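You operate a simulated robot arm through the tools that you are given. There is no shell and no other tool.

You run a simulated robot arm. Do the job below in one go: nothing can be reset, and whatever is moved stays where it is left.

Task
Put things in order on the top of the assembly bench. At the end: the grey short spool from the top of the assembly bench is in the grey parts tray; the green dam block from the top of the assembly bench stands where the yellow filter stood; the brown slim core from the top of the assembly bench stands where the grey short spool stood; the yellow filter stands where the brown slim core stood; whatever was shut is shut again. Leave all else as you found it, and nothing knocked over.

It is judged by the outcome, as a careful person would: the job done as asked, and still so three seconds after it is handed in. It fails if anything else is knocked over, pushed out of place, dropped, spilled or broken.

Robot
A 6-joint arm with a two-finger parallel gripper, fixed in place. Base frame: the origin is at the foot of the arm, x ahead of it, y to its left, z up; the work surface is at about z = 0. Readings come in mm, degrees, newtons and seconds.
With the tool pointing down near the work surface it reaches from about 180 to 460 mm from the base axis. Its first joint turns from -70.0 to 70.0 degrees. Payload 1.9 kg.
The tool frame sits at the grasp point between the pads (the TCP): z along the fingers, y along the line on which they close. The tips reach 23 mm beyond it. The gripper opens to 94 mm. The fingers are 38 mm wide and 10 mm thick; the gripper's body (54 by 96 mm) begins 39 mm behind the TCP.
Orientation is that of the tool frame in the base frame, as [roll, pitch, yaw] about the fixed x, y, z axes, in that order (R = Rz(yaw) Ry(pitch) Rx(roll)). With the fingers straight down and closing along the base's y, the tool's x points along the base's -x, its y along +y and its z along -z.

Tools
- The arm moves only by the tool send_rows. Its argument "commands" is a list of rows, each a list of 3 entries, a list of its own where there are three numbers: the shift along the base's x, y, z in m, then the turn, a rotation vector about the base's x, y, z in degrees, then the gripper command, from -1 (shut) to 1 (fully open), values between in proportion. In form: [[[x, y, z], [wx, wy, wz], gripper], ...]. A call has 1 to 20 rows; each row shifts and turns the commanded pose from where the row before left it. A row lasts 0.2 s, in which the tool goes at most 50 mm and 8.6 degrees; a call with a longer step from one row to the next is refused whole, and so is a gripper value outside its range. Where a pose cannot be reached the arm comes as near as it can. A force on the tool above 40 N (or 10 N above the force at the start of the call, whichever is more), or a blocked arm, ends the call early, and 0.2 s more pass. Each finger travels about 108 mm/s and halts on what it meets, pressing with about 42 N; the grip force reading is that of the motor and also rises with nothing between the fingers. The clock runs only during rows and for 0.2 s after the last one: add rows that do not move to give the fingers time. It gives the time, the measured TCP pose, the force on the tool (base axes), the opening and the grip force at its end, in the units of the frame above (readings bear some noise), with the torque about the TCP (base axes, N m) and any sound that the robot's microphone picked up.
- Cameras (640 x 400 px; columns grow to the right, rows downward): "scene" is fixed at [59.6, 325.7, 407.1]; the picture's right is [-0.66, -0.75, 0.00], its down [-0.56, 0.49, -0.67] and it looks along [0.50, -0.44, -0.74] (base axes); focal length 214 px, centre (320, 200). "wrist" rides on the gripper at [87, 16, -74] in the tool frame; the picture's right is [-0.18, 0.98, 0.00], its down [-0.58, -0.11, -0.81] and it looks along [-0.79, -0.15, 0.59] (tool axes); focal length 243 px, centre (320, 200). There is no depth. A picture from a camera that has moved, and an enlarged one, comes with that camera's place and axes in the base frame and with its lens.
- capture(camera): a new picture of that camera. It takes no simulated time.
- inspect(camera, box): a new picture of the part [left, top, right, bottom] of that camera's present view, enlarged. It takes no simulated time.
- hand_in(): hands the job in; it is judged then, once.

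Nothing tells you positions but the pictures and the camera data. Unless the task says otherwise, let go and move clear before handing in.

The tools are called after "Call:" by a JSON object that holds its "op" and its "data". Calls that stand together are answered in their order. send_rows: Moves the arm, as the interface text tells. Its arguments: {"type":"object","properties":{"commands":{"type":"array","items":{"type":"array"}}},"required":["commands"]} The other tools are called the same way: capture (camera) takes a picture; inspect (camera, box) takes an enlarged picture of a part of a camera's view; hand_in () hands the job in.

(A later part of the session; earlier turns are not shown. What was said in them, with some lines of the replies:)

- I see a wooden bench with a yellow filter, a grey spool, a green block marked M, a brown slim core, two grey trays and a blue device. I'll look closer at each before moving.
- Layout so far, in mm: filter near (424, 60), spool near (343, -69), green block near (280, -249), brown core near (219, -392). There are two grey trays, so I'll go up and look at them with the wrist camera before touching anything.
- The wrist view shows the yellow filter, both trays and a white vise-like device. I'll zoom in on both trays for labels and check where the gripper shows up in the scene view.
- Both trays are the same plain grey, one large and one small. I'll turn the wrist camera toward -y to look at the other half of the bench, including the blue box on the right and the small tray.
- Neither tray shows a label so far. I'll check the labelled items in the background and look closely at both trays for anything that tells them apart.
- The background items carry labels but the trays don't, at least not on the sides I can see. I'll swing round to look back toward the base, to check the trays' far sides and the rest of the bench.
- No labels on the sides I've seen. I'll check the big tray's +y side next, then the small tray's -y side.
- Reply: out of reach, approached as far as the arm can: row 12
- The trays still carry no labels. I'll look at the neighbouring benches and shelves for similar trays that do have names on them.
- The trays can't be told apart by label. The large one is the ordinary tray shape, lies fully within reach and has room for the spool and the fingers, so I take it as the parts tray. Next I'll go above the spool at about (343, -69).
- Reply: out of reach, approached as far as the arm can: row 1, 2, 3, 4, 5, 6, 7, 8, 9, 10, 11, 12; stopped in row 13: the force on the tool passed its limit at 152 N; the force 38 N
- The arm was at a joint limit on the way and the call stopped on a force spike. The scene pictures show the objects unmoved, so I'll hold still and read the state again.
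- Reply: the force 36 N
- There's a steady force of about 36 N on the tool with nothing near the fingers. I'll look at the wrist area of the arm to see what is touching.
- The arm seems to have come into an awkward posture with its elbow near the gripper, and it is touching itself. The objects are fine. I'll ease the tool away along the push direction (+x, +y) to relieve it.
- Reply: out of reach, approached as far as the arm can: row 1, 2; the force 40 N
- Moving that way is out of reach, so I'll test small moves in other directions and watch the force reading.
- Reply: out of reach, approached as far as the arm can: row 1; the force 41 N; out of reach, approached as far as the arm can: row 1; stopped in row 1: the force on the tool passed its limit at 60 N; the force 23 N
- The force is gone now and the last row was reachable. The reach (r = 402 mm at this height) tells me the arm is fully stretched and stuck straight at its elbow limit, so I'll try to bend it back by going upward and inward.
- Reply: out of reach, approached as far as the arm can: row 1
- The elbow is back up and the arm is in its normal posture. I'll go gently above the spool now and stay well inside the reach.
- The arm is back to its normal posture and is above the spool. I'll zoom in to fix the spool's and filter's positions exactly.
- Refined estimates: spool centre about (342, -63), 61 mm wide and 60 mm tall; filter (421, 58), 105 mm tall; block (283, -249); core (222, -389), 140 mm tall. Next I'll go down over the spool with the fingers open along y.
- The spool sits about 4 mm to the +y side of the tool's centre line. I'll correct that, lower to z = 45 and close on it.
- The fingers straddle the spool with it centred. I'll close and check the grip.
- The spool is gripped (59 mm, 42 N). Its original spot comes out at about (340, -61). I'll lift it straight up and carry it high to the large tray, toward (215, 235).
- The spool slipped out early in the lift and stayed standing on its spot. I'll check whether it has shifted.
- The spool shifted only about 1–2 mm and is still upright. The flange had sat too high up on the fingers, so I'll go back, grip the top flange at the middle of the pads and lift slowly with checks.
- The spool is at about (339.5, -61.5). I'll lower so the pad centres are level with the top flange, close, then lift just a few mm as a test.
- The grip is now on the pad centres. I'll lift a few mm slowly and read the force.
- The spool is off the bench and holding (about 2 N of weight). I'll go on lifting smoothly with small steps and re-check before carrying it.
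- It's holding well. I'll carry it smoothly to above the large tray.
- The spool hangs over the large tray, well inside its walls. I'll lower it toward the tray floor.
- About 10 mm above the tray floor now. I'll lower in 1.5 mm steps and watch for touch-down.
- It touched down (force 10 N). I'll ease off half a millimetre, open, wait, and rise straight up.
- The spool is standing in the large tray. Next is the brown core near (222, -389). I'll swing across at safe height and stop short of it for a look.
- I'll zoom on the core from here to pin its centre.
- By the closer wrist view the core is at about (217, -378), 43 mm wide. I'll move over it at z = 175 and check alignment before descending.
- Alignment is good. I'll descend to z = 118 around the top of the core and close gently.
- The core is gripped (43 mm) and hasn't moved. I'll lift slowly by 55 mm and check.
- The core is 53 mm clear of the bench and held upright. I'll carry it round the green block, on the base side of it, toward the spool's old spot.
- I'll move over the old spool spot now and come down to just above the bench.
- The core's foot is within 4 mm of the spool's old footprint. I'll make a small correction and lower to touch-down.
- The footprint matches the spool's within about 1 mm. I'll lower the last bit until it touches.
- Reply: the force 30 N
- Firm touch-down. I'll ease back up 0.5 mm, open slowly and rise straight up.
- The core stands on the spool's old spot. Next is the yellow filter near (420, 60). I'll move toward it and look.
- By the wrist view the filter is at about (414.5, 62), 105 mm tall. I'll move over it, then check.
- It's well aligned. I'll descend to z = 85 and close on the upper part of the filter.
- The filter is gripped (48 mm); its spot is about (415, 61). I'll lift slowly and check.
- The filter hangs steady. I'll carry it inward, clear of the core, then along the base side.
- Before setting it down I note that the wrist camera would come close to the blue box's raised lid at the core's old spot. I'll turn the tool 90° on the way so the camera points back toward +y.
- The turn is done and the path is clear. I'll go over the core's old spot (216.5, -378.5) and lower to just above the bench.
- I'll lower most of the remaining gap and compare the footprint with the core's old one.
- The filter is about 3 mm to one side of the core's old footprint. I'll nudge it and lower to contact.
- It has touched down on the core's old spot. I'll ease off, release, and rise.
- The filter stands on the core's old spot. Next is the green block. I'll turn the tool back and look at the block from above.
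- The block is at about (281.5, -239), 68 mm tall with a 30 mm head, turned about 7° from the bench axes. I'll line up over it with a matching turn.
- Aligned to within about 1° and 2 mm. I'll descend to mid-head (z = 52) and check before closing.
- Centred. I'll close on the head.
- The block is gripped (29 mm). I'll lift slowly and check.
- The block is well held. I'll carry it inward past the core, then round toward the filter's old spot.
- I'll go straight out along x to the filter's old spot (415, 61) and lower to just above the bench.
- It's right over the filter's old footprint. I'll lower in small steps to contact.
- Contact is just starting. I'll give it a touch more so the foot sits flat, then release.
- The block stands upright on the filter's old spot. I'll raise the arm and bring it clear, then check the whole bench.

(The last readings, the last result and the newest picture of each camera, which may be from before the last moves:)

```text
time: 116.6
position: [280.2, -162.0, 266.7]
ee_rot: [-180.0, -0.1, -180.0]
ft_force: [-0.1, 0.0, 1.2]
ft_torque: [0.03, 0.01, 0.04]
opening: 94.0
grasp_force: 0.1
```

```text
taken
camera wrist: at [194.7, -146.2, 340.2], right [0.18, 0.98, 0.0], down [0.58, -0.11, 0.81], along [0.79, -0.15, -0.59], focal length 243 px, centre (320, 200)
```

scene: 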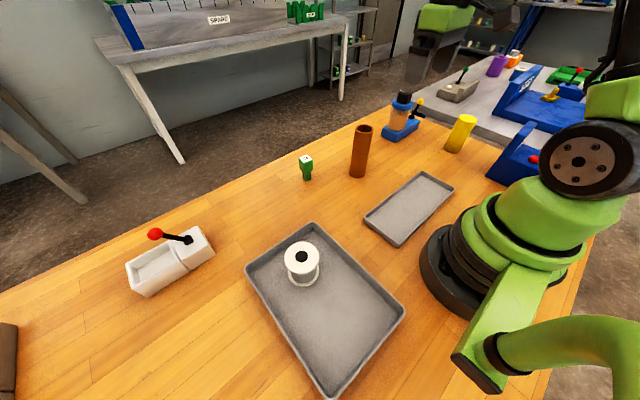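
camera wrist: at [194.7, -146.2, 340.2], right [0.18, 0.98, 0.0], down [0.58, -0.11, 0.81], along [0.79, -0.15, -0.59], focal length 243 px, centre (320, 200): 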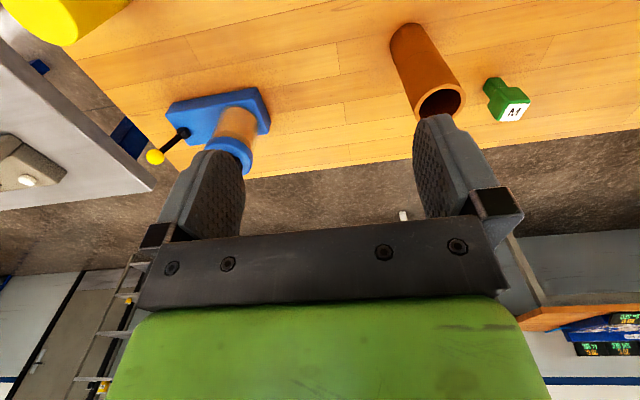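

Everything is where it should be: the spool upright in the large grey tray, the core on the spool's spot, the filter on the core's spot and the block on the filter's spot. The other fixtures and both trays haven't moved, nothing was opened, and the arm is clear, so I'm handing in. One uncertainty: there are two unlabelled grey trays, and I took the larger one to be the parts tray.

Call:
{"op": "hand_in", "data": {}}

```text
The job is handed in.
```

The four moves are done and the job is handed in. One point is uncertain: there were two plain grey trays with no labels, and I took the larger one to be the parts tray.

- **Grey short spool:** it stands upright in the larger grey tray. It slipped out of the gripper on the first lift but stayed standing, and the second grip held.
- **Brown slim core:** it stands where the spool stood, within about 1 mm in the pictures.
- **Yellow filter:** it stands where the core stood, within about 2–3 mm.
- **Green dam block:** it stands upright where the filter stood, within about 2 mm.

Early on, while I was looking around, the arm overstretched and pressed against what was probably its own elbow, which stopped one move. It touched nothing on the bench.

In the last pictures both trays and the other fixtures are where they were and nothing is knocked over. I opened nothing, so there was nothing to shut. The gripper is empty and clear of the bench.
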